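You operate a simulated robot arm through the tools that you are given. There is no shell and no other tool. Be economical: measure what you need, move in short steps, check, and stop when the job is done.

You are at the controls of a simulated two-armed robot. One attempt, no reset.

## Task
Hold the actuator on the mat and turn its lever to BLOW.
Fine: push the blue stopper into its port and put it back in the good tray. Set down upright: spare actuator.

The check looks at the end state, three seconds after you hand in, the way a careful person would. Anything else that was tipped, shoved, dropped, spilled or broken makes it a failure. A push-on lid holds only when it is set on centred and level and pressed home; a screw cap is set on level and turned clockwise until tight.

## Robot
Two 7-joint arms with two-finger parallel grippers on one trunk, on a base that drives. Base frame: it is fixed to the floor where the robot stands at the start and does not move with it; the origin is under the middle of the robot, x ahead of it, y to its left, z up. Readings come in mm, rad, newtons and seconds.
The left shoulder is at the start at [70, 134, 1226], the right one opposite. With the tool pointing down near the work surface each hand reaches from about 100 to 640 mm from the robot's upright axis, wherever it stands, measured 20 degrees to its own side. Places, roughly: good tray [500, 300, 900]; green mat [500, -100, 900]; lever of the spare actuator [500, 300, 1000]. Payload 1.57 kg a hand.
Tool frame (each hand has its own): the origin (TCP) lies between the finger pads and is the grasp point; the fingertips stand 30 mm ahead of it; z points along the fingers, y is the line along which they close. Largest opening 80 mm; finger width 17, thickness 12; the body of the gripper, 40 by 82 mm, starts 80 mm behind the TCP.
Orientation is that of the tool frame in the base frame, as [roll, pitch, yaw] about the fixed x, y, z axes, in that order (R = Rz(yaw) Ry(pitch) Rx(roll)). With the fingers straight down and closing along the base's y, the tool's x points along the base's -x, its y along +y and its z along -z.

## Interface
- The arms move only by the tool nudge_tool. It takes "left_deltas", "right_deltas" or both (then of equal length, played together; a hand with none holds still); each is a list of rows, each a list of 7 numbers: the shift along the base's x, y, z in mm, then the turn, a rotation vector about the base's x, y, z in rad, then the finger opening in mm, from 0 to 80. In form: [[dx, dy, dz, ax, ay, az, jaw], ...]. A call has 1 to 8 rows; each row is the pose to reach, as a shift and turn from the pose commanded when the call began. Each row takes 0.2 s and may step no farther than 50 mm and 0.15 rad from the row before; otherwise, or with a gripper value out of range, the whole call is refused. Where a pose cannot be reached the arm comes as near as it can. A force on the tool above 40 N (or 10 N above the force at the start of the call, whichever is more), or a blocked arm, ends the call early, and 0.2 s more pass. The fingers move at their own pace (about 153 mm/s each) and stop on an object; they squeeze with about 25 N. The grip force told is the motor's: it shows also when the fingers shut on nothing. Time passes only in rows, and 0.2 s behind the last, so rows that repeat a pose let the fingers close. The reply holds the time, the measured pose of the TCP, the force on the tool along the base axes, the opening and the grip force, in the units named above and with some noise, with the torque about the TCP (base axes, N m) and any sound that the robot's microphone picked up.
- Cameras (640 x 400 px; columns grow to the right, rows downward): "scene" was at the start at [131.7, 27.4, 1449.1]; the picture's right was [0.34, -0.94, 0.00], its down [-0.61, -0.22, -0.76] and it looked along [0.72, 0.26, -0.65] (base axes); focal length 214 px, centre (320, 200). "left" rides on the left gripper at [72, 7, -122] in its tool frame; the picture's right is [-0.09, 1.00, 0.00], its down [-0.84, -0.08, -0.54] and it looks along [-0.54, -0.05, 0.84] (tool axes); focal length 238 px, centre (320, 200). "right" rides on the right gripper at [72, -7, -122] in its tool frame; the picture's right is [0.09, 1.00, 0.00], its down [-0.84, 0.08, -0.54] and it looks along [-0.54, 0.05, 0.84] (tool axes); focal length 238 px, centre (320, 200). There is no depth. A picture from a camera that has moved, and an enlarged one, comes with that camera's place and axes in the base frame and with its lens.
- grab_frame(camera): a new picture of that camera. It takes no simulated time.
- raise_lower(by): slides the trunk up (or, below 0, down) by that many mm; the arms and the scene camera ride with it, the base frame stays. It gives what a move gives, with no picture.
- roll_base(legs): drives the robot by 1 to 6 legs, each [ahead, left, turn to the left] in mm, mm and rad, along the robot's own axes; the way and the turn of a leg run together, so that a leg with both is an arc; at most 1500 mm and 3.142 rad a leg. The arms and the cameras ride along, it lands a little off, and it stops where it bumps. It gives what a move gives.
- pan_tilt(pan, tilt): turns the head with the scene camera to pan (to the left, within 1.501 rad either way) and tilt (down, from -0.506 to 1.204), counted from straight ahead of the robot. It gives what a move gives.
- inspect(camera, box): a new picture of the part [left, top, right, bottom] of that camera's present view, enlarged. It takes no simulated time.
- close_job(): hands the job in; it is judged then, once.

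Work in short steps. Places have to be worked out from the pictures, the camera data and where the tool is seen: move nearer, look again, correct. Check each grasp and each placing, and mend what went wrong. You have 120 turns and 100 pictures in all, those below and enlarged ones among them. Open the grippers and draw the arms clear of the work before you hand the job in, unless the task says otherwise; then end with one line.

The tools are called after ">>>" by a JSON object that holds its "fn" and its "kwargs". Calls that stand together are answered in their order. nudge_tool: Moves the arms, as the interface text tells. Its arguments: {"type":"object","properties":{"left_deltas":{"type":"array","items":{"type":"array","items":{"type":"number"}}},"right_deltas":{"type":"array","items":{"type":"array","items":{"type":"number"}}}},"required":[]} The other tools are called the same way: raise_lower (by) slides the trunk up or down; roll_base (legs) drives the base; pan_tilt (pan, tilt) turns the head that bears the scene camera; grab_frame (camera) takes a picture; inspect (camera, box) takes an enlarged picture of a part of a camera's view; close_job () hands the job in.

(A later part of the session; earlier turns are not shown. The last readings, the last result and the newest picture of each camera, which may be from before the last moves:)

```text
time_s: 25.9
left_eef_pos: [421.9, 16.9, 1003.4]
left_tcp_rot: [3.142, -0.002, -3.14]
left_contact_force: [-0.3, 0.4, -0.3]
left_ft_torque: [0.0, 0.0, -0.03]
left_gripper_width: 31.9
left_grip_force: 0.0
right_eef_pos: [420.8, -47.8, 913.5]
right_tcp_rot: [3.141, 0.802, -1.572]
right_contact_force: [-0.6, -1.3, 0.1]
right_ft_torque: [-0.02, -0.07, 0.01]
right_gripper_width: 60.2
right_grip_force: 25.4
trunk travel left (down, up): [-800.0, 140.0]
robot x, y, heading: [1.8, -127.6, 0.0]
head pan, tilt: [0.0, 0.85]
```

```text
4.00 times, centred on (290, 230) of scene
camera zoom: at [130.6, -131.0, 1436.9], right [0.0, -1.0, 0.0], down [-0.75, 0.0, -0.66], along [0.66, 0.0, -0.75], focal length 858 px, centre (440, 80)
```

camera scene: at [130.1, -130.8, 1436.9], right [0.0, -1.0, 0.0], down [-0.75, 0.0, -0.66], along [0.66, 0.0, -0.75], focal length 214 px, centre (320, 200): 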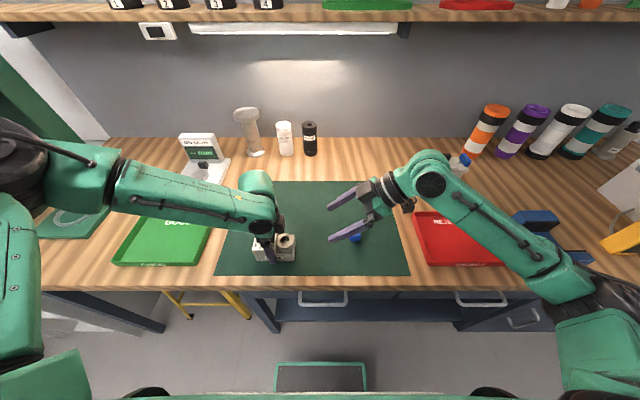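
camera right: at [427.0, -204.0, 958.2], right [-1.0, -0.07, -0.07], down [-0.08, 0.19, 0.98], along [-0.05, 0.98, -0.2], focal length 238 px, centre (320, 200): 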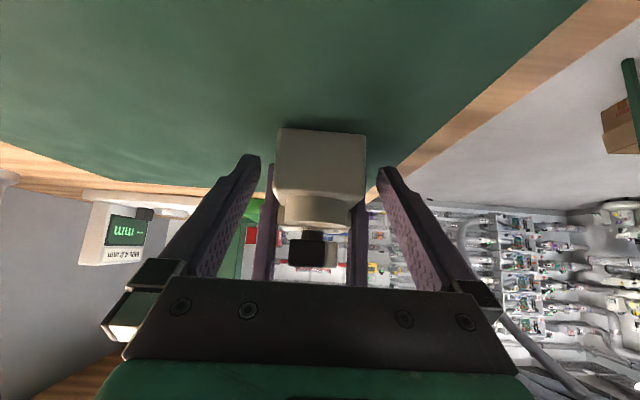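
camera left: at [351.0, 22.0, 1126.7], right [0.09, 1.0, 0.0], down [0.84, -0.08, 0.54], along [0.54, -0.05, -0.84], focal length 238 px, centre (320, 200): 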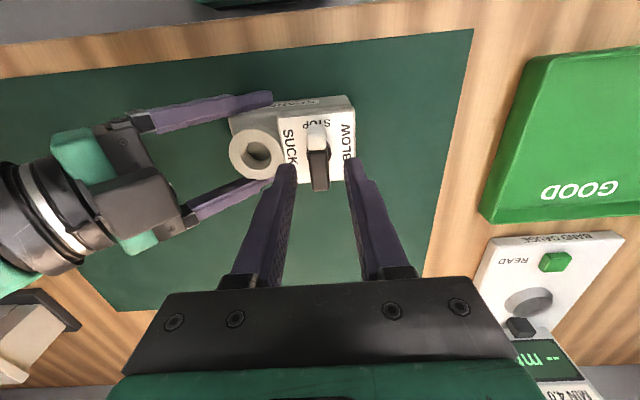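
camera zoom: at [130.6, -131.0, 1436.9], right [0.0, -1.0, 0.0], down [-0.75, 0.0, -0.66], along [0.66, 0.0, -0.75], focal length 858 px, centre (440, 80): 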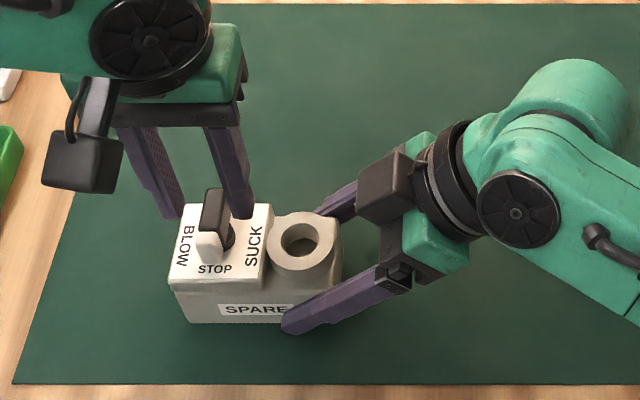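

The bar lies between the fingertips. I lower so the tips reach around the bar, just above the plate.

>>> {"fn": "nudge_tool", "kwargs": {"left_deltas": [[0, -1, -15, 0, 0, 0, 32], [0, -1, -28, 0, 0, 0, 32], [0, -1, -33, 0, 0, 0, 32]]}}

>>> {"fn": "inspect", "kwargs": {"camera": "left", "box": [220, 70, 420, 230]}}

>>> {"fn": "inspect", "kwargs": {"camera": "scene", "box": [240, 190, 320, 270]}}

```text
time_s: 26.7
left_eef_pos: [421.9, 13.6, 971.2]
left_tcp_rot: [-3.14, 0.006, 3.141]
left_contact_force: [-3.9, -0.7, 17.7]
left_ft_torque: [-0.05, 0.19, -0.2]
left_gripper_width: 32.0
left_grip_force: 0.1
right_eef_pos: [421.5, -49.1, 911.4]
right_tcp_rot: [3.14, 0.8, -1.573]
right_contact_force: [6.4, 2.9, -3.4]
right_ft_torque: [0.13, 0.17, -0.35]
right_gripper_width: 60.0
right_grip_force: 25.0
trunk travel left (down, up): [-800.0, 140.0]
robot x, y, heading: [1.8, -131.0, -0.001]
head pan, tilt: [0.0, 0.85]
```

```text
2.50 times, centred on (320, 150) of left
camera zoom: at [350.5, 21.4, 1094.4], right [0.09, 1.0, 0.0], down [0.83, -0.08, 0.55], along [0.54, -0.05, -0.84], focal length 596 px, centre (320, 325)
```

zoom: 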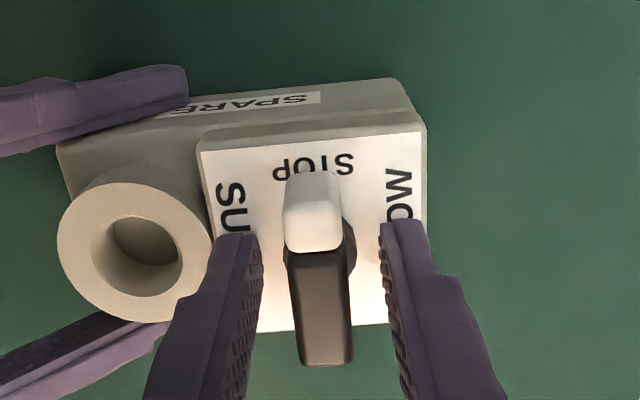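

```text
5.00 times, centred on (280, 230) of scene
camera zoom: at [129.1, -130.4, 1437.2], right [0.0, -1.0, 0.0], down [-0.75, 0.0, -0.66], along [0.66, 0.0, -0.75], focal length 1072 px, centre (520, 50)
```

zoom: 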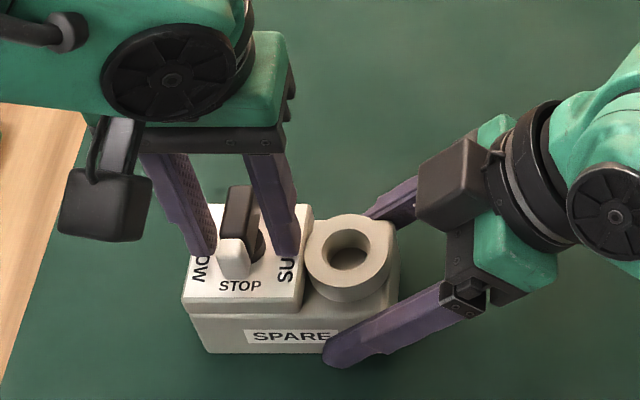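

The tips touched the plate (plate ≈ 941). I raise 4 mm and close onto the bar to find its width.

>>> {"fn": "nudge_tool", "kwargs": {"left_deltas": [[0, 0, 5, 0, 0, 0, 32], [0, 0, 5, 0, 0, 0, 10], [0, 0, 5, 0, 0, 0, 10]]}}

```text
time_s: 27.5
left_eef_pos: [422.4, 15.3, 974.4]
left_tcp_rot: [-3.141, -0.001, -3.137]
left_contact_force: [3.6, 1.8, -1.6]
left_ft_torque: [0.1, 0.0, 0.01]
left_gripper_width: 13.5
left_grip_force: 25.2
right_eef_pos: [421.5, -47.8, 912.7]
right_tcp_rot: [3.14, 0.803, -1.572]
right_contact_force: [-2.5, -2.1, 2.2]
right_ft_torque: [0.29, -0.27, 0.23]
right_gripper_width: 60.1
right_grip_force: 24.9
trunk travel left (down, up): [-800.0, 140.0]
robot x, y, heading: [0.3, -129.0, 0.0]
head pan, tilt: [0.0, 0.85]
```

Bar gripped (13.5 mm) with hardly any side force. I turn clockwise in a first step of 0.42 rad and read torque.

>>> {"fn": "nudge_tool", "kwargs": {"left_deltas": [[0, 0, 0, 0, 0, -0.14, 10], [0, 0, 0, 0, 0, -0.28, 10], [0, 0, 0, 0, 0, -0.42, 10]]}}

>>> {"fn": "inspect", "kwargs": {"camera": "scene", "box": [240, 190, 320, 270]}}

```text
time_s: 28.3
left_eef_pos: [422.9, 13.5, 974.5]
left_tcp_rot: [-3.14, -0.001, 2.721]
left_contact_force: [6.0, 1.0, -4.4]
left_ft_torque: [0.13, 0.14, 0.0]
left_gripper_width: 13.6
left_grip_force: 24.9
right_eef_pos: [421.0, -47.0, 912.0]
right_tcp_rot: [3.137, 0.804, -1.57]
right_contact_force: [-6.0, -1.6, 4.1]
right_ft_torque: [0.27, -0.52, 0.33]
right_gripper_width: 59.8
right_grip_force: 25.0
trunk travel left (down, up): [-800.0, 140.0]
robot x, y, heading: [-0.9, -128.7, 0.004]
head pan, tilt: [0.0, 0.85]
```

```text
5.00 times, centred on (280, 230) of scene
camera zoom: at [130.8, -130.6, 1436.8], right [0.0, -1.0, 0.0], down [-0.75, 0.0, -0.66], along [0.66, 0.0, -0.75], focal length 1072 px, centre (520, 50)
```

zoom: 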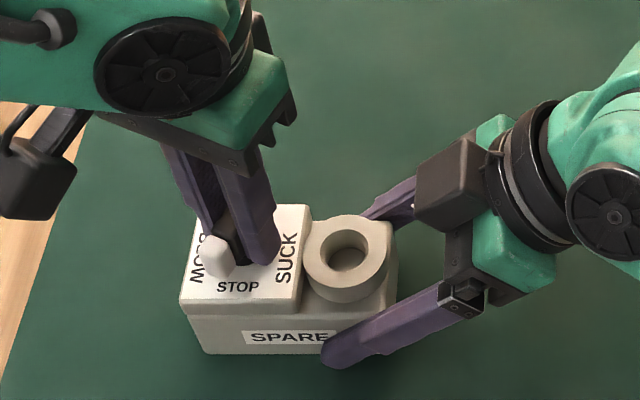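

The lever turns freely with the hand. I continue in steps to the full 90°, easing 1 mm in +x for the small side force.

>>> {"fn": "nudge_tool", "kwargs": {"left_deltas": [[1, 0, -0.5, 0, 0, -0.14, 10], [1, 0, -0.5, 0, 0, -0.28, 10], [1, 0, -0.5, 0, 0, -0.42, 10], [1, 0, -0.5, 0, 0, -0.56, 10]]}}

>>> {"fn": "nudge_tool", "kwargs": {"left_deltas": [[0, 0, 0, 0, 0, -0.14, 10], [0, 0, 0, 0, 0, -0.28, 10], [0, 0, 0, 0, 0, -0.42, 10], [0, 0, 0, 0, 0, -0.56, 10], [0, 0, 0, 0, 0, -0.591, 10]]}}

>>> {"fn": "inspect", "kwargs": {"camera": "scene", "box": [240, 190, 320, 270]}}

>>> {"fn": "grab_frame", "kwargs": {"camera": "left"}}

```text
time_s: 29.3
left_eef_pos: [422.9, 14.4, 974.4]
left_tcp_rot: [-3.14, 0.001, 2.16]
left_contact_force: [-4.7, -10.9, 0.6]
left_ft_torque: [-0.09, 0.1, 0.02]
left_gripper_width: 13.7
left_grip_force: 25.3
right_eef_pos: [422.1, -48.0, 912.1]
right_tcp_rot: [3.138, 0.803, -1.572]
right_contact_force: [5.2, 10.9, 0.0]
right_ft_torque: [-0.51, 0.24, -0.35]
right_gripper_width: 60.0
right_grip_force: 24.7
trunk travel left (down, up): [-800.0, 140.0]
robot x, y, heading: [1.9, -132.3, -0.001]
head pan, tilt: [0.0, 0.85]
```

```text
time_s: 30.5
left_eef_pos: [422.9, 15.1, 974.9]
left_tcp_rot: [3.139, -0.001, 1.572]
left_contact_force: [-4.9, -2.8, 3.7]
left_ft_torque: [-0.27, 0.27, 0.68]
left_gripper_width: 23.8
left_grip_force: 25.5
right_eef_pos: [419.6, -48.6, 912.2]
right_tcp_rot: [3.139, 0.801, -1.57]
right_contact_force: [5.0, 4.6, 0.2]
right_ft_torque: [0.32, -0.2, -0.98]
right_gripper_width: 60.4
right_grip_force: 25.0
trunk travel left (down, up): [-800.0, 140.0]
robot x, y, heading: [-2.4, -129.3, 0.004]
head pan, tilt: [0.0, 0.85]
```

```text
5.00 times, centred on (280, 230) of scene
camera zoom: at [129.5, -130.7, 1437.0], right [0.0, -1.0, 0.0], down [-0.75, 0.0, -0.66], along [0.66, 0.0, -0.75], focal length 1072 px, centre (520, 50)
```

zoom: 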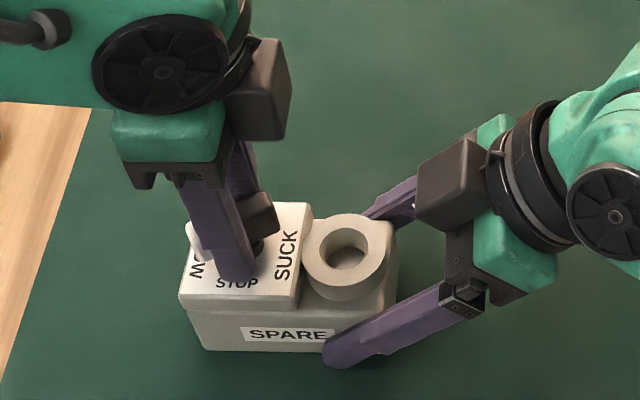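

```text
63 pictures are left
camera left: at [430.1, 87.0, 1097.5], right [1.0, -0.09, 0.0], down [-0.08, -0.84, 0.54], along [-0.05, -0.54, -0.84], focal length 238 px, centre (320, 200)
```

left: 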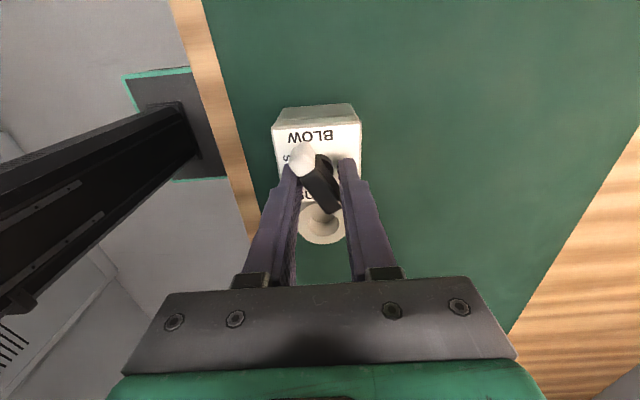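

The jaw was forced open to 23.8 mm: the lever stopped partway. I look closely at its angle.

>>> {"fn": "inspect", "kwargs": {"camera": "left", "box": [250, 90, 390, 250]}}

```text
2.50 times, centred on (320, 170) of left
camera zoom: at [430.1, 87.0, 1097.5], right [1.0, -0.09, 0.0], down [-0.08, -0.84, 0.54], along [-0.05, -0.54, -0.84], focal length 596 px, centre (320, 275)
```

zoom: 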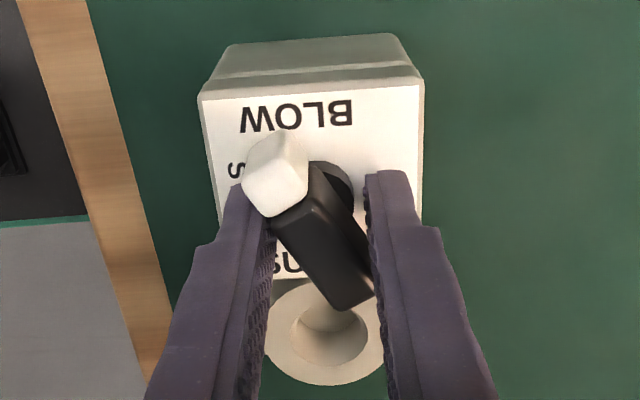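

The lever appears to have stopped at roughly 60–65°. I rotate the hand back in small steps to find the angle at which the jaws lie flat on the bar.

>>> {"fn": "nudge_tool", "kwargs": {"left_deltas": [[0, 0, 0, 0, 0, 0.14, 10], [0, 0, 0, 0, 0, 0.28, 10]]}}

>>> {"fn": "nudge_tool", "kwargs": {"left_deltas": [[0, 0, 0, 0, 0, 0.1, 10], [0, 0, 0, 0, 0, 0.1, 10]]}}

>>> {"fn": "inspect", "kwargs": {"camera": "left", "box": [250, 90, 390, 250]}}

```text
time_s: 31.1
left_eef_pos: [422.5, 16.9, 975.2]
left_tcp_rot: [-3.141, -0.001, 1.854]
left_contact_force: [-5.2, 7.1, 7.0]
left_ft_torque: [0.28, 0.58, 0.44]
left_gripper_width: 17.5
left_grip_force: 24.8
right_eef_pos: [422.1, -48.3, 911.6]
right_tcp_rot: [-3.141, 0.799, -1.571]
right_contact_force: [5.1, -3.2, -0.1]
right_ft_torque: [0.63, -0.6, -0.73]
right_gripper_width: 60.3
right_grip_force: 25.3
trunk travel left (down, up): [-800.0, 140.0]
robot x, y, heading: [2.0, -128.5, -0.0]
head pan, tilt: [0.0, 0.85]
```

```text
time_s: 31.7
left_eef_pos: [423.0, 15.3, 974.2]
left_tcp_rot: [3.14, -0.001, 1.954]
left_contact_force: [-3.3, 7.7, 1.4]
left_ft_torque: [0.25, 0.58, 0.46]
left_gripper_width: 15.4
left_grip_force: 25.4
right_eef_pos: [421.1, -48.5, 912.2]
right_tcp_rot: [3.14, 0.802, -1.572]
right_contact_force: [3.4, -6.0, 1.4]
right_ft_torque: [0.35, -0.58, -0.69]
right_gripper_width: 60.2
right_grip_force: 24.9
trunk travel left (down, up): [-800.0, 140.0]
robot x, y, heading: [2.1, -129.7, 0.002]
head pan, tilt: [0.0, 0.85]
```

```text
2.50 times, centred on (320, 170) of left
camera zoom: at [402.6, 84.4, 1096.8], right [0.96, 0.29, 0.0], down [0.24, -0.8, 0.54], along [0.16, -0.52, -0.84], focal length 596 px, centre (320, 275)
```

zoom: 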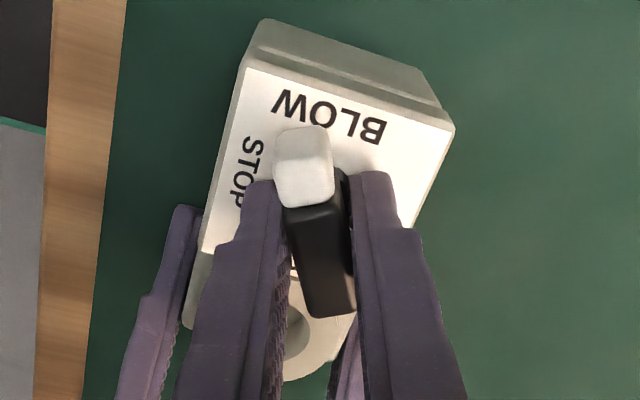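

Jaws become flat at about 60° of turn (lever went freely with ~0 torque, then a hard stop), so 60° looks like the end of its throw at BLOW. I align, open, rise, and see whether the lever stays.

>>> {"fn": "nudge_tool", "kwargs": {"left_deltas": [[0, 0, 0, 0, 0, 0.13, 10], [0, 0, 0, 0, 0, 0.13, 30], [0, 0, 0, 0, 0, 0.13, 30], [0, 0, 40, 0, 0, 0.13, 30], [0, 0, 85, 0, 0, 0.13, 30]]}}

>>> {"fn": "inspect", "kwargs": {"camera": "left", "box": [250, 90, 390, 250]}}

>>> {"fn": "inspect", "kwargs": {"camera": "scene", "box": [240, 190, 320, 270]}}

```text
time_s: 32.9
left_eef_pos: [422.6, 15.3, 1060.3]
left_tcp_rot: [3.14, 0.002, 2.082]
left_contact_force: [0.9, 0.3, 0.1]
left_ft_torque: [0.0, -0.02, -0.01]
left_gripper_width: 30.0
left_grip_force: 0.0
right_eef_pos: [420.1, -47.8, 911.6]
right_tcp_rot: [3.139, 0.8, -1.571]
right_contact_force: [-1.6, 0.7, -0.3]
right_ft_torque: [0.17, -0.11, 0.19]
right_gripper_width: 60.1
right_grip_force: 24.4
trunk travel left (down, up): [-800.0, 140.0]
robot x, y, heading: [2.0, -133.4, -0.001]
head pan, tilt: [0.0, 0.85]
```

```text
2.50 times, centred on (320, 170) of left
camera zoom: at [393.1, 80.8, 1183.6], right [0.91, 0.41, 0.0], down [0.34, -0.77, 0.54], along [0.22, -0.5, -0.84], focal length 596 px, centre (320, 275)
```

zoom: 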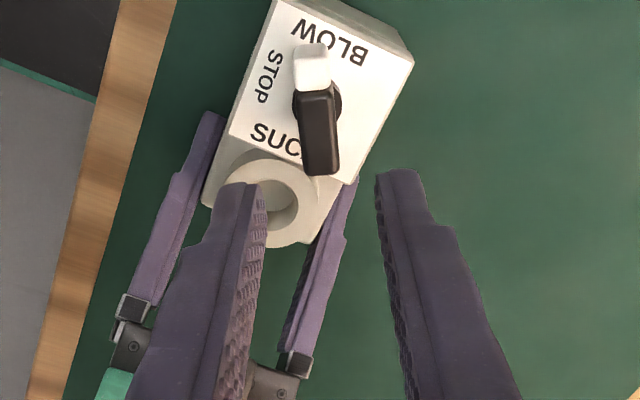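

```text
5.00 times, centred on (280, 230) of scene
camera zoom: at [129.2, -130.9, 1436.9], right [0.0, -1.0, 0.0], down [-0.75, 0.0, -0.66], along [0.66, 0.0, -0.75], focal length 1072 px, centre (520, 50)
```

zoom: 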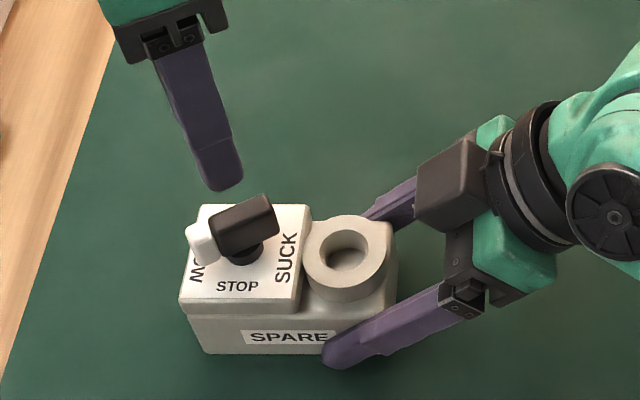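

The lever stays at BLOW after release. Now I open the right hand and withdraw it along its fingers, then un-tilt it above the stopper.

>>> {"fn": "nudge_tool", "kwargs": {"right_deltas": [[0, 0, 0, 0, 0, 0, 80], [0, 0, 0, 0, 0, 0, 80], [0, -30, 31, 0, 0, 0, 80], [0, -60, 62, 0, 0, 0, 80], [0, -90, 93, 0, 0, 0, 80], [0, -120, 120, 0, 0, 0, 80]]}}

>>> {"fn": "nudge_tool", "kwargs": {"right_deltas": [[0, -10, 20, -0.14, 0, 0, 80], [0, -15, 30, -0.28, 0, 0, 80], [0, -15, 40, -0.42, 0, 0, 80], [0, -15, 40, -0.56, 0, 0, 80], [0, -15, 40, -0.7, 0, 0, 80], [0, -15, 40, -0.8, 0, 0, 80]]}}

>>> {"fn": "grab_frame", "kwargs": {"camera": "right"}}

>>> {"fn": "inspect", "kwargs": {"camera": "scene", "box": [230, 190, 390, 290]}}

```text
time_s: 34.3
left_eef_pos: [422.3, 14.3, 1060.1]
left_tcp_rot: [-3.141, 0.001, 2.08]
left_contact_force: [-0.6, 0.0, 0.2]
left_ft_torque: [-0.01, 0.02, 0.0]
left_gripper_width: 29.9
left_grip_force: 0.0
right_eef_pos: [419.5, -170.6, 1031.8]
right_tcp_rot: [3.141, 0.803, -1.571]
right_contact_force: [-0.6, 0.0, -0.7]
right_ft_torque: [0.01, 0.01, 0.02]
right_gripper_width: 79.9
right_grip_force: 0.0
trunk travel left (down, up): [-800.0, 140.0]
robot x, y, heading: [1.0, -130.8, 0.004]
head pan, tilt: [0.0, 0.85]
```

```text
time_s: 35.7
left_eef_pos: [422.8, 15.4, 1060.6]
left_tcp_rot: [3.141, 0.001, 2.082]
left_contact_force: [0.3, 0.7, 0.8]
left_ft_torque: [0.03, 0.02, -0.03]
left_gripper_width: 30.1
left_grip_force: 0.1
right_eef_pos: [419.6, -183.5, 1071.7]
right_tcp_rot: [3.14, -0.002, -1.57]
right_contact_force: [0.4, 0.2, -0.3]
right_ft_torque: [0.0, 0.02, 0.03]
right_gripper_width: 80.0
right_grip_force: 0.2
trunk travel left (down, up): [-800.0, 140.0]
robot x, y, heading: [0.4, -130.9, -0.002]
head pan, tilt: [0.0, 0.85]
```

```text
58 pictures are left
camera right: at [426.6, -254.9, 1194.6], right [-1.0, -0.09, 0.0], down [-0.08, 0.84, 0.54], along [-0.05, 0.54, -0.84], focal length 238 px, centre (320, 200)
```

right: 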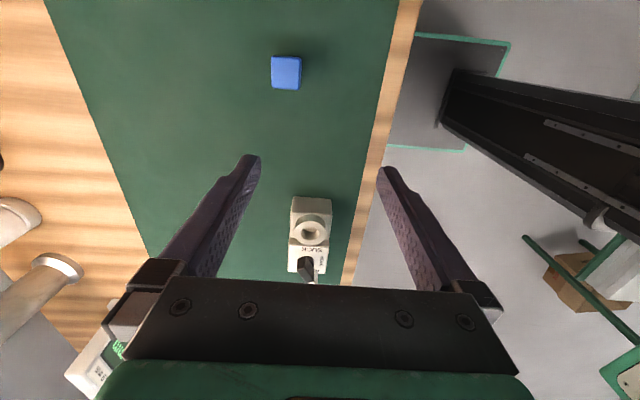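

```text
4.00 times, centred on (310, 240) of scene
camera zoom: at [130.2, -130.1, 1436.9], right [0.0, -1.0, 0.0], down [-0.75, 0.0, -0.66], along [0.66, 0.0, -0.75], focal length 858 px, centre (360, 40)
```

zoom: 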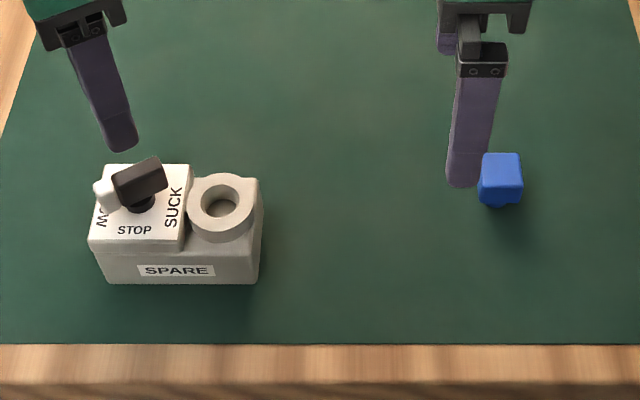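

>>> {"fn": "inspect", "kwargs": {"camera": "right", "box": [260, 40, 320, 100]}}

>>> {"fn": "inspect", "kwargs": {"camera": "scene", "box": [335, 215, 375, 255]}}

```text
6.67 times, centred on (290, 70) of right
camera zoom: at [426.6, -254.9, 1194.6], right [-1.0, -0.09, 0.0], down [-0.08, 0.84, 0.54], along [-0.05, 0.54, -0.84], focal length 1589 px, centre (520, 1067)
```

zoom: 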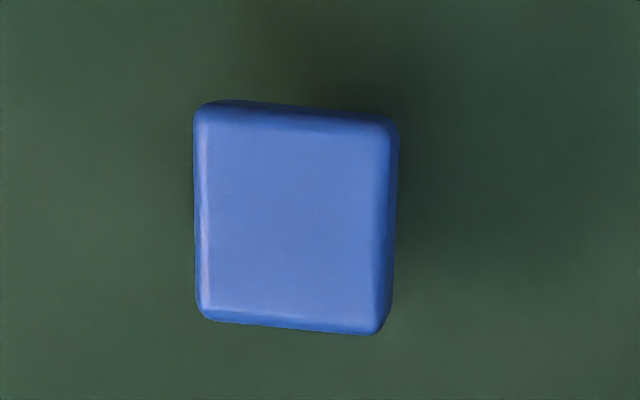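

```text
10.00 times, centred on (355, 235) of scene
camera zoom: at [130.2, -130.1, 1436.9], right [0.0, -1.0, 0.0], down [-0.75, 0.0, -0.66], along [0.66, 0.0, -0.75], focal length 2145 px, centre (-30, -150)
```

zoom: 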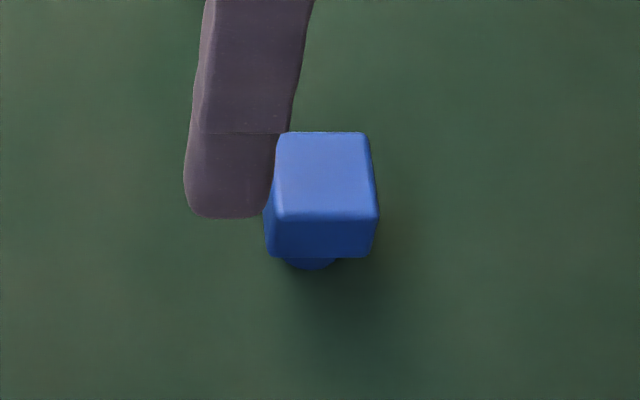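

The stopper is an upright plug: ~27 mm square head on a round stem, head top at about (458, -230, 925). I drive the base 200 mm left so that the right hand can reach the port straight down.

>>> {"fn": "roll_base", "kwargs": {"legs": [[0, 200, 0]]}}

>>> {"fn": "grab_frame", "kwargs": {"camera": "scene"}}

```text
time_s: 37.3
left_eef_pos: [421.8, 215.4, 1060.7]
left_tcp_rot: [3.141, 0.0, 2.086]
left_contact_force: [0.4, -0.5, 0.3]
left_ft_torque: [-0.02, -0.01, -0.02]
left_gripper_width: 29.9
left_grip_force: 0.1
right_eef_pos: [419.8, 17.4, 1070.5]
right_tcp_rot: [3.137, 0.004, -1.566]
right_contact_force: [-0.5, -0.4, 0.6]
right_ft_torque: [0.01, 0.0, 0.02]
right_gripper_width: 79.9
right_grip_force: 0.0
trunk travel left (down, up): [-800.0, 140.0]
robot x, y, heading: [-4.9, 71.8, 0.006]
head pan, tilt: [0.0, 0.85]
```

```text
54 pictures are left
camera scene: at [129.6, 67.7, 1436.9], right [0.0, -1.0, 0.0], down [-0.75, 0.0, -0.66], along [0.66, 0.0, -0.75], focal length 214 px, centre (320, 200)
```

scene: 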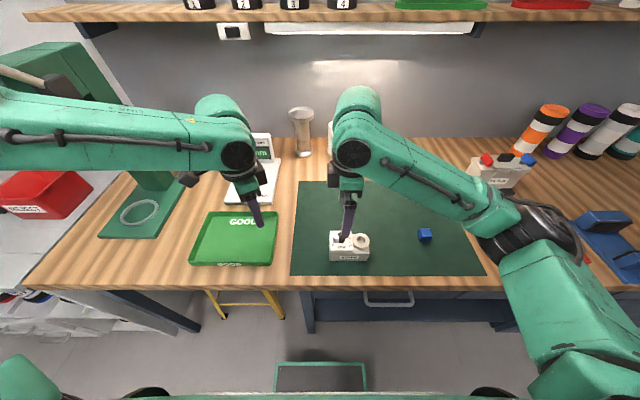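

Path is clear. I take the right hand over the stopper and then down to z≈1000 for a check.

>>> {"fn": "nudge_tool", "kwargs": {"right_deltas": [[5, -41, 0, 0, 0, 0, 80], [10, -82, 0, 0, 0, 0, 80], [18, -123, 0, 0, 0, 0, 80], [26, -164, 0, 0, 0, 0, 80], [34, -205, 0, 0, 0, 0, 80], [39, -247, 0, 0, 0, 0, 80], [39, -247, -40, 0, 0, 0, 80], [39, -247, -75, 0, 0, 0, 80]]}}

>>> {"fn": "grab_frame", "kwargs": {"camera": "right"}}

>>> {"fn": "inspect", "kwargs": {"camera": "scene", "box": [380, 180, 460, 270]}}

```text
time_s: 39.1
left_eef_pos: [423.0, 217.5, 1061.1]
left_tcp_rot: [3.14, 0.0, 2.085]
left_contact_force: [0.7, -0.1, 0.3]
left_ft_torque: [0.0, -0.01, 0.02]
left_gripper_width: 29.9
left_grip_force: 0.1
right_eef_pos: [461.0, -228.8, 994.4]
right_tcp_rot: [3.14, -0.001, -1.566]
right_contact_force: [-0.3, -1.1, -0.6]
right_ft_torque: [0.01, 0.02, -0.04]
right_gripper_width: 80.3
right_grip_force: 0.0
trunk travel left (down, up): [-800.0, 140.0]
robot x, y, heading: [1.7, 71.2, 0.001]
head pan, tilt: [0.0, 0.85]
```

```text
53 pictures are left
camera right: at [466.6, -300.9, 1117.0], right [-1.0, -0.1, 0.0], down [-0.08, 0.84, 0.54], along [-0.05, 0.54, -0.84], focal length 238 px, centre (320, 200)
```

right: 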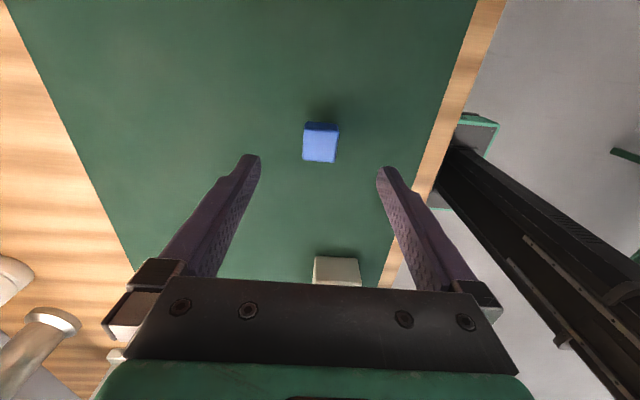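

```text
4.44 times, centred on (420, 225) of scene
camera zoom: at [130.0, 70.2, 1436.9], right [0.0, -1.0, 0.0], down [-0.75, 0.0, -0.66], along [0.66, 0.0, -0.75], focal length 953 px, centre (-124, 89)
```

zoom: 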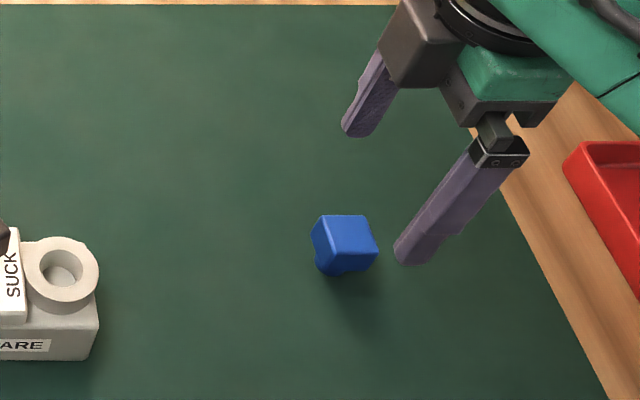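

The stopper head is at about (462, -229.5), top z≈922; jaws straddle it. I lower so the tips end ~5 mm above the head's underside and close.

>>> {"fn": "nudge_tool", "kwargs": {"right_deltas": [[1, -1, -30, 0, 0, 0, 60], [1, -1, -50, 0, 0, 0, 60], [1, -1, -60, 0, 0, 0, 60], [1, -1, -60, 0, 0, 0, 15], [1, -1, -60, 0, 0, 0, 15]]}}

>>> {"fn": "inspect", "kwargs": {"camera": "scene", "box": [380, 180, 460, 270]}}

>>> {"fn": "grab_frame", "kwargs": {"camera": "right"}}

```text
time_s: 40.3
left_eef_pos: [422.7, 216.1, 1059.9]
left_tcp_rot: [-3.14, 0.002, 2.085]
left_contact_force: [0.7, -0.8, 0.6]
left_ft_torque: [0.0, 0.0, 0.02]
left_gripper_width: 30.0
left_grip_force: 0.0
right_eef_pos: [459.3, -229.5, 935.5]
right_tcp_rot: [3.14, 0.0, -1.565]
right_contact_force: [-1.2, -0.2, 0.7]
right_ft_torque: [0.01, 0.0, 0.0]
right_gripper_width: 28.8
right_grip_force: 25.5
trunk travel left (down, up): [-800.0, 140.0]
robot x, y, heading: [0.2, 72.5, 0.001]
head pan, tilt: [0.0, 0.85]
```

```text
4.44 times, centred on (420, 225) of scene
camera zoom: at [129.6, 70.5, 1436.9], right [0.0, -1.0, 0.0], down [-0.75, 0.0, -0.66], along [0.66, 0.0, -0.75], focal length 953 px, centre (-124, 89)
```

zoom: 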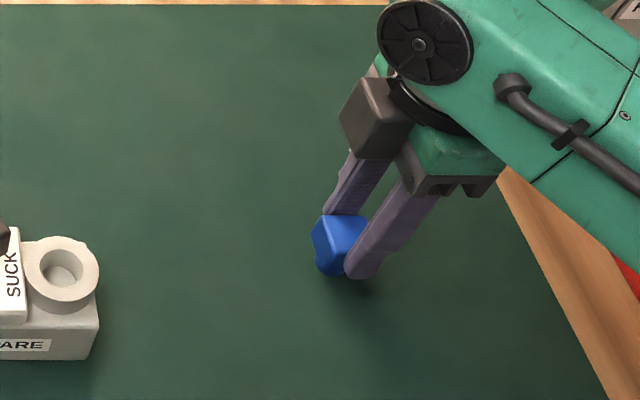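

```text
50 pictures are left
camera right: at [466.1, -302.0, 1058.3], right [-1.0, -0.09, 0.0], down [-0.08, 0.84, 0.54], along [-0.05, 0.54, -0.84], focal length 238 px, centre (320, 200)
```

right: 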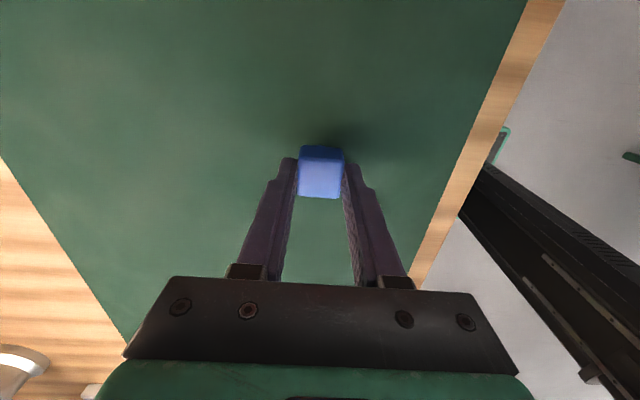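

Stopper gripped (28.8 mm). I lift it, and carry it past the port at a safe height, so the right camera can look back at the port and measure it.

>>> {"fn": "nudge_tool", "kwargs": {"right_deltas": [[0, 0, 40, 0, 0, 0, 15], [0, 0, 80, 0, 0, 0, 15], [-5, 30, 115, 0, 0, 0, 15], [-13, 70, 115, 0, 0, 0, 15], [-21, 110, 115, 0, 0, 0, 15], [-29, 150, 115, 0, 0, 0, 15], [-37, 190, 115, 0, 0, 0, 15], [-38, 228, 115, 0, 0, 0, 15]]}}

>>> {"fn": "grab_frame", "kwargs": {"camera": "right"}}

```text
time_s: 42.1
left_eef_pos: [422.9, 218.8, 1060.0]
left_tcp_rot: [-3.14, 0.001, 2.086]
left_contact_force: [0.7, -0.3, -0.4]
left_ft_torque: [-0.04, -0.03, -0.02]
left_gripper_width: 29.8
left_grip_force: 0.1
right_eef_pos: [422.3, -0.1, 1051.9]
right_tcp_rot: [3.139, -0.001, -1.569]
right_contact_force: [0.2, -0.1, -1.0]
right_ft_torque: [0.0, -0.03, -0.02]
right_gripper_width: 28.5
right_grip_force: 24.8
trunk travel left (down, up): [-800.0, 140.0]
robot x, y, heading: [2.7, 71.5, 0.002]
head pan, tilt: [0.0, 0.85]
```

```text
49 pictures are left
camera right: at [428.9, -72.3, 1174.4], right [-1.0, -0.09, 0.0], down [-0.08, 0.84, 0.54], along [-0.05, 0.54, -0.84], focal length 238 px, centre (320, 200)
```

right: 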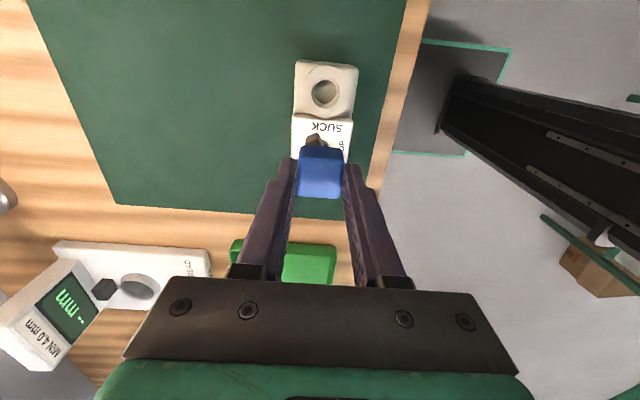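

>>> {"fn": "inspect", "kwargs": {"camera": "right", "box": [280, 50, 370, 210]}}

>>> {"fn": "inspect", "kwargs": {"camera": "scene", "box": [310, 180, 400, 280]}}

```text
2.50 times, centred on (325, 130) of right
camera zoom: at [428.9, -72.3, 1174.4], right [-1.0, -0.09, 0.0], down [-0.08, 0.84, 0.54], along [-0.05, 0.54, -0.84], focal length 596 px, centre (308, 375)
```

zoom: 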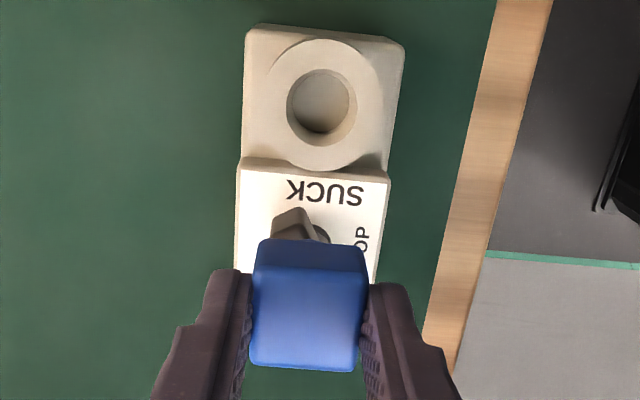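

```text
4.00 times, centred on (355, 230) of scene
camera zoom: at [130.3, 72.6, 1436.8], right [0.0, -1.0, 0.0], down [-0.75, 0.0, -0.66], along [0.66, 0.0, -0.75], focal length 858 px, centre (180, 80)
```

zoom: 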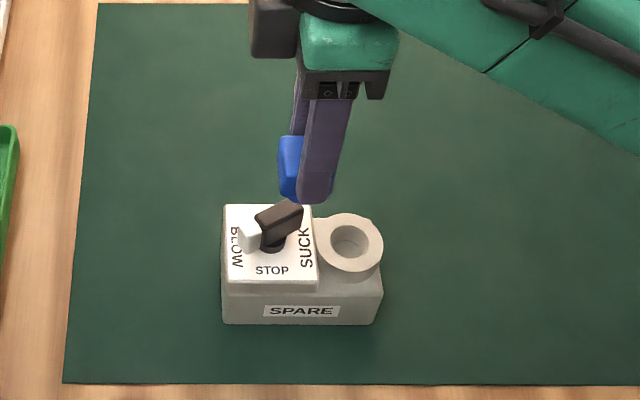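

Both views agree: port centre (421.2, -38.7), rim z≈945. I move above it, with the stem tip about 6 mm over the rim, and check.

>>> {"fn": "nudge_tool", "kwargs": {"right_deltas": [[-0.5, -20, 0, 0, 0, 0, 15], [-1, -38, 0, 0, 0, 0, 15], [-1, -38, -25, 0, 0, 0, 15], [-1, -38, -46, 0, 0, 0, 15]]}}

>>> {"fn": "inspect", "kwargs": {"camera": "scene", "box": [320, 190, 390, 270]}}

>>> {"fn": "inspect", "kwargs": {"camera": "right", "box": [270, 110, 370, 250]}}

```text
time_s: 43.1
left_eef_pos: [423.1, 216.7, 1060.3]
left_tcp_rot: [-3.14, 0.0, 2.086]
left_contact_force: [0.3, -0.4, 0.1]
left_ft_torque: [0.0, -0.02, 0.03]
left_gripper_width: 30.0
left_grip_force: 0.0
right_eef_pos: [421.9, -40.6, 1005.4]
right_tcp_rot: [3.14, 0.003, -1.569]
right_contact_force: [-0.2, -0.4, -1.0]
right_ft_torque: [-0.01, -0.02, 0.02]
right_gripper_width: 28.9
right_grip_force: 25.0
trunk travel left (down, up): [-800.0, 140.0]
robot x, y, heading: [2.9, 69.9, 0.001]
head pan, tilt: [0.0, 0.85]
```

```text
5.00 times, centred on (355, 230) of scene
camera zoom: at [129.8, 70.2, 1436.9], right [0.0, -1.0, 0.0], down [-0.75, 0.0, -0.66], along [0.66, 0.0, -0.75], focal length 1072 px, centre (145, 50)
```

zoom: 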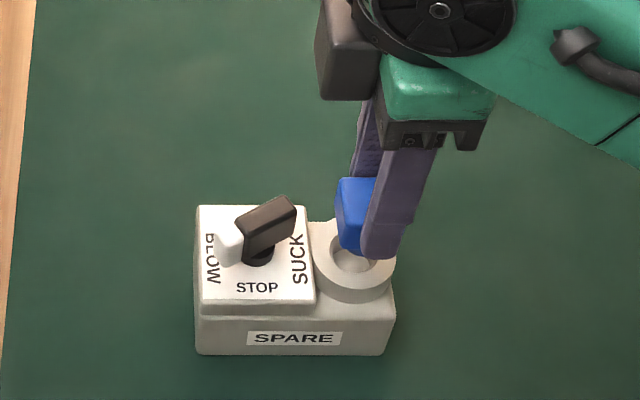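

```text
2.86 times, centred on (320, 180) of right
camera zoom: at [427.8, -113.0, 1127.9], right [-1.0, -0.09, 0.0], down [-0.08, 0.84, 0.54], along [-0.05, 0.54, -0.84], focal length 681 px, centre (320, 257)
```

zoom: 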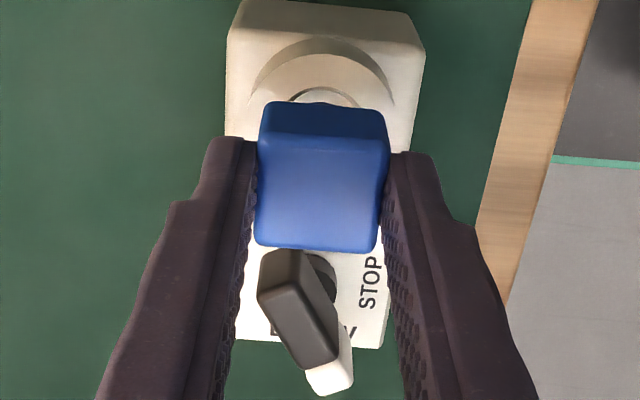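

The reading says I'm ~2 mm short in y (−40.6 vs −38.7). I correct that and descend gently to engage the stem.

>>> {"fn": "nudge_tool", "kwargs": {"right_deltas": [[-0.5, 2.3, 0, 0, 0, 0, 15], [-0.5, 2.3, -4, 0, 0, 0, 15], [-0.5, 2.3, -7, 0, 0, 0, 15], [-0.5, 2.3, -10, 0, 0, 0, 15]]}}

>>> {"fn": "inspect", "kwargs": {"camera": "scene", "box": [320, 190, 390, 270]}}

```text
time_s: 44.1
left_eef_pos: [422.7, 216.8, 1058.9]
left_tcp_rot: [-3.141, 0.002, 2.087]
left_contact_force: [0.5, -0.6, -0.5]
left_ft_torque: [-0.04, 0.01, 0.01]
left_gripper_width: 29.9
left_grip_force: 0.1
right_eef_pos: [420.4, -36.5, 995.2]
right_tcp_rot: [3.139, -0.002, -1.567]
right_contact_force: [-0.6, -0.3, -0.7]
right_ft_torque: [-0.01, -0.01, -0.01]
right_gripper_width: 28.6
right_grip_force: 25.6
trunk travel left (down, up): [-800.0, 140.0]
robot x, y, heading: [1.2, 71.2, 0.001]
head pan, tilt: [0.0, 0.85]
```

```text
5.00 times, centred on (355, 230) of scene
camera zoom: at [129.7, 70.5, 1436.9], right [0.0, -1.0, 0.0], down [-0.75, 0.0, -0.66], along [0.66, 0.0, -0.75], focal length 1072 px, centre (145, 50)
```

zoom: 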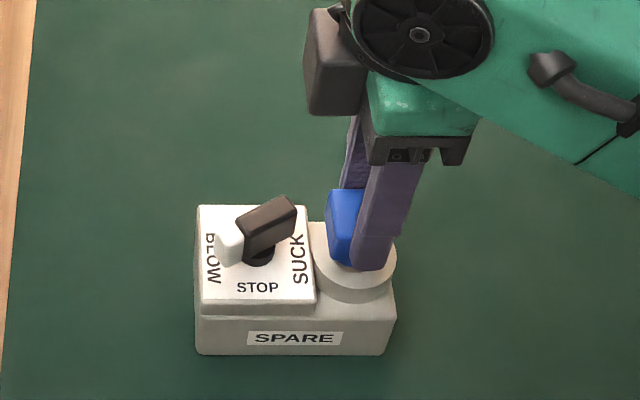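

No contact yet. I continue down in small steps.

>>> {"fn": "nudge_tool", "kwargs": {"right_deltas": [[0, -0.7, -3, 0, 0, 0, 15], [0, -0.7, -6, 0, 0, 0, 15]]}}

```text
time_s: 44.7
left_eef_pos: [422.7, 216.6, 1061.1]
left_tcp_rot: [-3.141, 0.003, 2.084]
left_contact_force: [0.3, -0.2, 0.3]
left_ft_torque: [-0.06, -0.02, 0.01]
left_gripper_width: 30.1
left_grip_force: 0.1
right_eef_pos: [420.5, -37.8, 989.8]
right_tcp_rot: [3.139, 0.001, -1.567]
right_contact_force: [-0.9, 0.1, -0.2]
right_ft_torque: [-0.02, -0.01, -0.01]
right_gripper_width: 28.9
right_grip_force: 25.1
trunk travel left (down, up): [-800.0, 140.0]
robot x, y, heading: [-1.6, 69.0, 0.0]
head pan, tilt: [0.0, 0.85]
```

The stem is about 9 mm below rim level with no side force: it is entering. I continue pressing down and watch the force.

>>> {"fn": "nudge_tool", "kwargs": {"right_deltas": [[0, 0, -3, 0, 0, 0, 15], [0, 0, -6, 0, 0, 0, 15], [0, 0, -8, 0, 0, 0, 15]]}}

>>> {"fn": "inspect", "kwargs": {"camera": "scene", "box": [320, 190, 390, 270]}}

```text
time_s: 45.5
left_eef_pos: [422.7, 218.1, 1062.9]
left_tcp_rot: [3.141, 0.001, 2.086]
left_contact_force: [-1.0, -0.1, 0.4]
left_ft_torque: [0.04, -0.02, 0.0]
left_gripper_width: 30.1
left_grip_force: 0.0
right_eef_pos: [420.2, -36.7, 981.4]
right_tcp_rot: [3.139, 0.001, -1.566]
right_contact_force: [-0.6, -0.4, 1.0]
right_ft_torque: [-0.02, 0.02, 0.0]
right_gripper_width: 28.8
right_grip_force: 24.8
trunk travel left (down, up): [-800.0, 140.0]
robot x, y, heading: [0.9, 70.7, -0.001]
head pan, tilt: [0.0, 0.85]
```

```text
5.00 times, centred on (355, 230) of scene
camera zoom: at [129.2, 70.5, 1436.9], right [0.0, -1.0, 0.0], down [-0.75, 0.0, -0.66], along [0.66, 0.0, -0.75], focal length 1072 px, centre (145, 50)
```

zoom: 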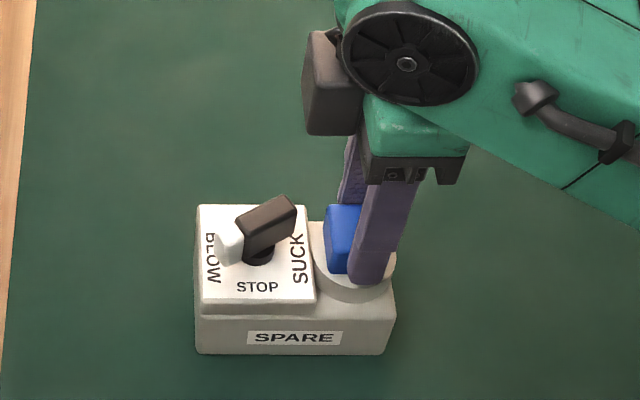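

>>> {"fn": "nudge_tool", "kwargs": {"right_deltas": [[0, 0, -1.5, 0, 0, 0, 15], [0, 0, -3, 0, 0, 0, 15]]}}

```text
time_s: 46.1
left_eef_pos: [420.2, 217.4, 1061.2]
left_tcp_rot: [3.139, 0.002, 2.086]
left_contact_force: [-0.7, 0.7, 0.3]
left_ft_torque: [0.0, -0.01, 0.02]
left_gripper_width: 30.1
left_grip_force: 0.1
right_eef_pos: [419.1, -37.5, 981.4]
right_tcp_rot: [-3.136, 0.002, -1.571]
right_contact_force: [1.4, -2.8, 19.7]
right_ft_torque: [-0.09, -0.01, -0.02]
right_gripper_width: 28.7
right_grip_force: 25.1
trunk travel left (down, up): [-800.0, 140.0]
robot x, y, heading: [-1.8, 69.8, -0.0]
head pan, tilt: [0.0, 0.85]
```

Now 20 N of resistance at z≈981. I look whether the head is already on the rim or the fit is just starting.

>>> {"fn": "inspect", "kwargs": {"camera": "right", "box": [270, 110, 370, 250]}}

>>> {"fn": "inspect", "kwargs": {"camera": "scene", "box": [335, 215, 375, 255]}}

```text
2.86 times, centred on (320, 180) of right
camera zoom: at [425.6, -109.6, 1103.8], right [-1.0, -0.09, -0.01], down [-0.08, 0.84, 0.54], along [-0.05, 0.54, -0.84], focal length 681 px, centre (320, 257)
```

zoom: 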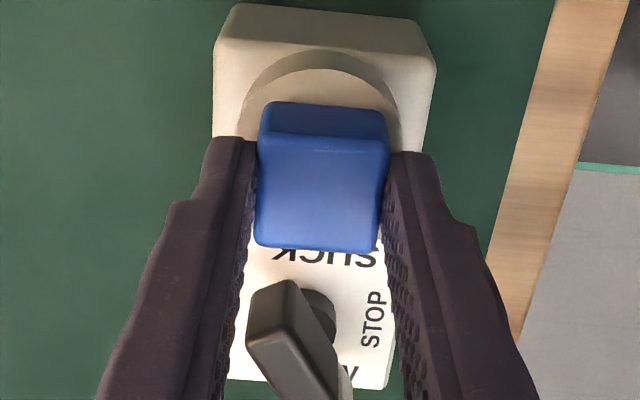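

```text
10.00 times, centred on (355, 235) of scene
camera zoom: at [126.7, 70.5, 1437.5], right [0.0, -1.0, 0.0], down [-0.75, 0.0, -0.66], along [0.66, 0.0, -0.75], focal length 2145 px, centre (-30, -150)
```

zoom: 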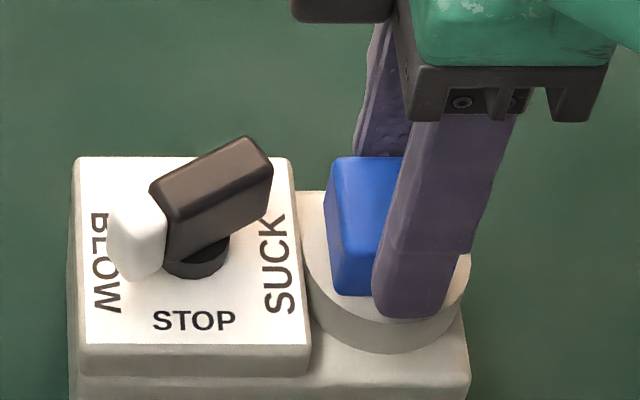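

The head appears to rest on the rim (head height ≈ 23 mm matches). I press firmly once more to make sure it is home.

>>> {"fn": "nudge_tool", "kwargs": {"right_deltas": [[0, 0, -1.5, 0, 0, 0, 15], [0, 0, -3, 0, 0, 0, 15], [0, 0, -3, 0, 0, 0, 15]]}}

```text
time_s: 46.9
left_eef_pos: [421.2, 218.0, 1060.9]
left_tcp_rot: [3.141, 0.002, 2.086]
left_contact_force: [0.3, -0.4, 0.8]
left_ft_torque: [-0.01, 0.02, 0.0]
left_gripper_width: 30.1
left_grip_force: 0.1
right_eef_pos: [419.4, -36.4, 976.8]
right_tcp_rot: [-3.14, 0.002, -1.567]
right_contact_force: [3.8, 0.2, 18.9]
right_ft_torque: [0.03, -0.19, 0.03]
right_gripper_width: 28.7
right_grip_force: 24.9
trunk travel left (down, up): [-800.0, 140.0]
robot x, y, heading: [-1.5, 71.3, 0.003]
head pan, tilt: [0.0, 0.85]
```

It went down another ~4 mm at ~19 N. I keep pressing in small steps.

>>> {"fn": "nudge_tool", "kwargs": {"right_deltas": [[0, 0, -1.5, 0, 0, 0, 15], [0, 0, -3, 0, 0, 0, 15], [0, 0, -3, 0, 0, 0, 15]]}}

>>> {"fn": "inspect", "kwargs": {"camera": "scene", "box": [335, 215, 375, 255]}}

>>> {"fn": "inspect", "kwargs": {"camera": "right", "box": [270, 110, 370, 250]}}

```text
time_s: 47.7
left_eef_pos: [420.4, 217.4, 1060.2]
left_tcp_rot: [-3.139, 0.002, 2.085]
left_contact_force: [-0.1, 0.2, 0.1]
left_ft_torque: [-0.01, 0.01, 0.0]
left_gripper_width: 30.0
left_grip_force: 0.1
right_eef_pos: [420.5, -36.6, 974.8]
right_tcp_rot: [-3.141, 0.002, -1.568]
right_contact_force: [2.8, 0.8, 18.6]
right_ft_torque: [0.03, -0.21, 0.01]
right_gripper_width: 29.1
right_grip_force: 25.3
trunk travel left (down, up): [-800.0, 140.0]
robot x, y, heading: [-3.7, 70.4, 0.004]
head pan, tilt: [0.0, 0.85]
```

```text
10.00 times, centred on (355, 235) of scene
camera zoom: at [127.8, 71.4, 1437.1], right [0.0, -1.0, 0.0], down [-0.75, 0.0, -0.66], along [0.66, 0.0, -0.75], focal length 2145 px, centre (-30, -150)
```

zoom: 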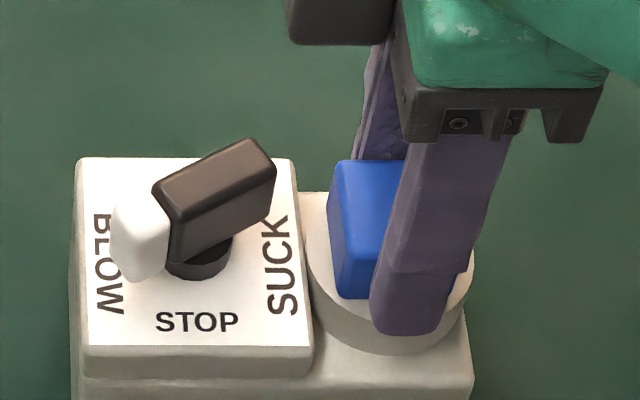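

```text
2.86 times, centred on (320, 180) of right
camera zoom: at [425.9, -109.1, 1096.4], right [-1.0, -0.09, 0.0], down [-0.08, 0.84, 0.54], along [-0.05, 0.54, -0.84], focal length 681 px, centre (320, 257)
```

zoom: 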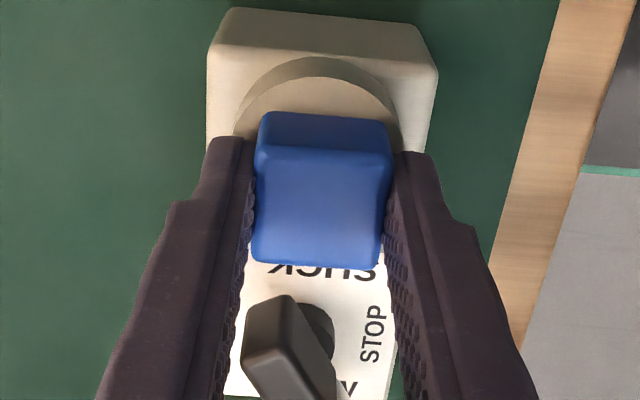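

The head did not move; the fingers slipped along it at ~19 N. I release, rise, and press with closed fingertips on the head's top, which allows more force; first look at its state.

>>> {"fn": "nudge_tool", "kwargs": {"right_deltas": [[0, 0, 1, 0, 0, 0, 44], [0, 0, 1, 0, 0, 0, 44], [0, 0, 35, 0, 0, 0, 44], [0, 0, 60, 0, 0, 0, 0], [0, 0, 60, 0, 0, 0, 0]]}}

>>> {"fn": "inspect", "kwargs": {"camera": "scene", "box": [330, 205, 380, 255]}}

>>> {"fn": "inspect", "kwargs": {"camera": "right", "box": [270, 90, 390, 250]}}

```text
time_s: 48.9
left_eef_pos: [422.2, 216.9, 1060.6]
left_tcp_rot: [-3.14, 0.0, 2.086]
left_contact_force: [0.2, -0.5, 0.3]
left_ft_torque: [-0.01, -0.01, -0.03]
left_gripper_width: 30.0
left_grip_force: 0.1
right_eef_pos: [420.6, -37.4, 1032.4]
right_tcp_rot: [3.14, 0.003, -1.567]
right_contact_force: [0.1, 0.6, -0.1]
right_ft_torque: [-0.02, -0.02, -0.02]
right_gripper_width: 0.2
right_grip_force: 21.6
trunk travel left (down, up): [-800.0, 140.0]
robot x, y, heading: [-0.2, 70.0, 0.002]
head pan, tilt: [0.0, 0.85]
```

```text
8.00 times, centred on (355, 230) of scene
camera zoom: at [129.8, 70.2, 1436.9], right [0.0, -1.0, 0.0], down [-0.75, 0.0, -0.66], along [0.66, 0.0, -0.75], focal length 1716 px, centre (40, -40)
```

zoom: 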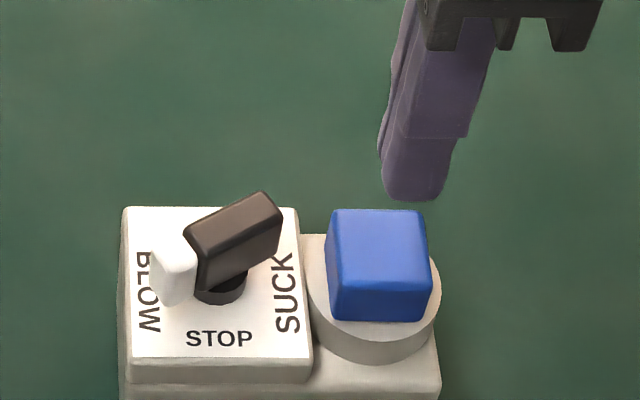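

```text
2.50 times, centred on (330, 170) of right
camera zoom: at [428.2, -110.2, 1155.4], right [-1.0, -0.1, 0.0], down [-0.08, 0.84, 0.54], along [-0.05, 0.54, -0.84], focal length 596 px, centre (295, 275)
```

zoom: 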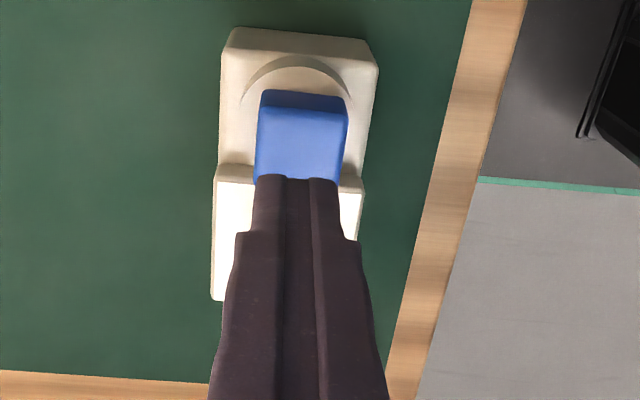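

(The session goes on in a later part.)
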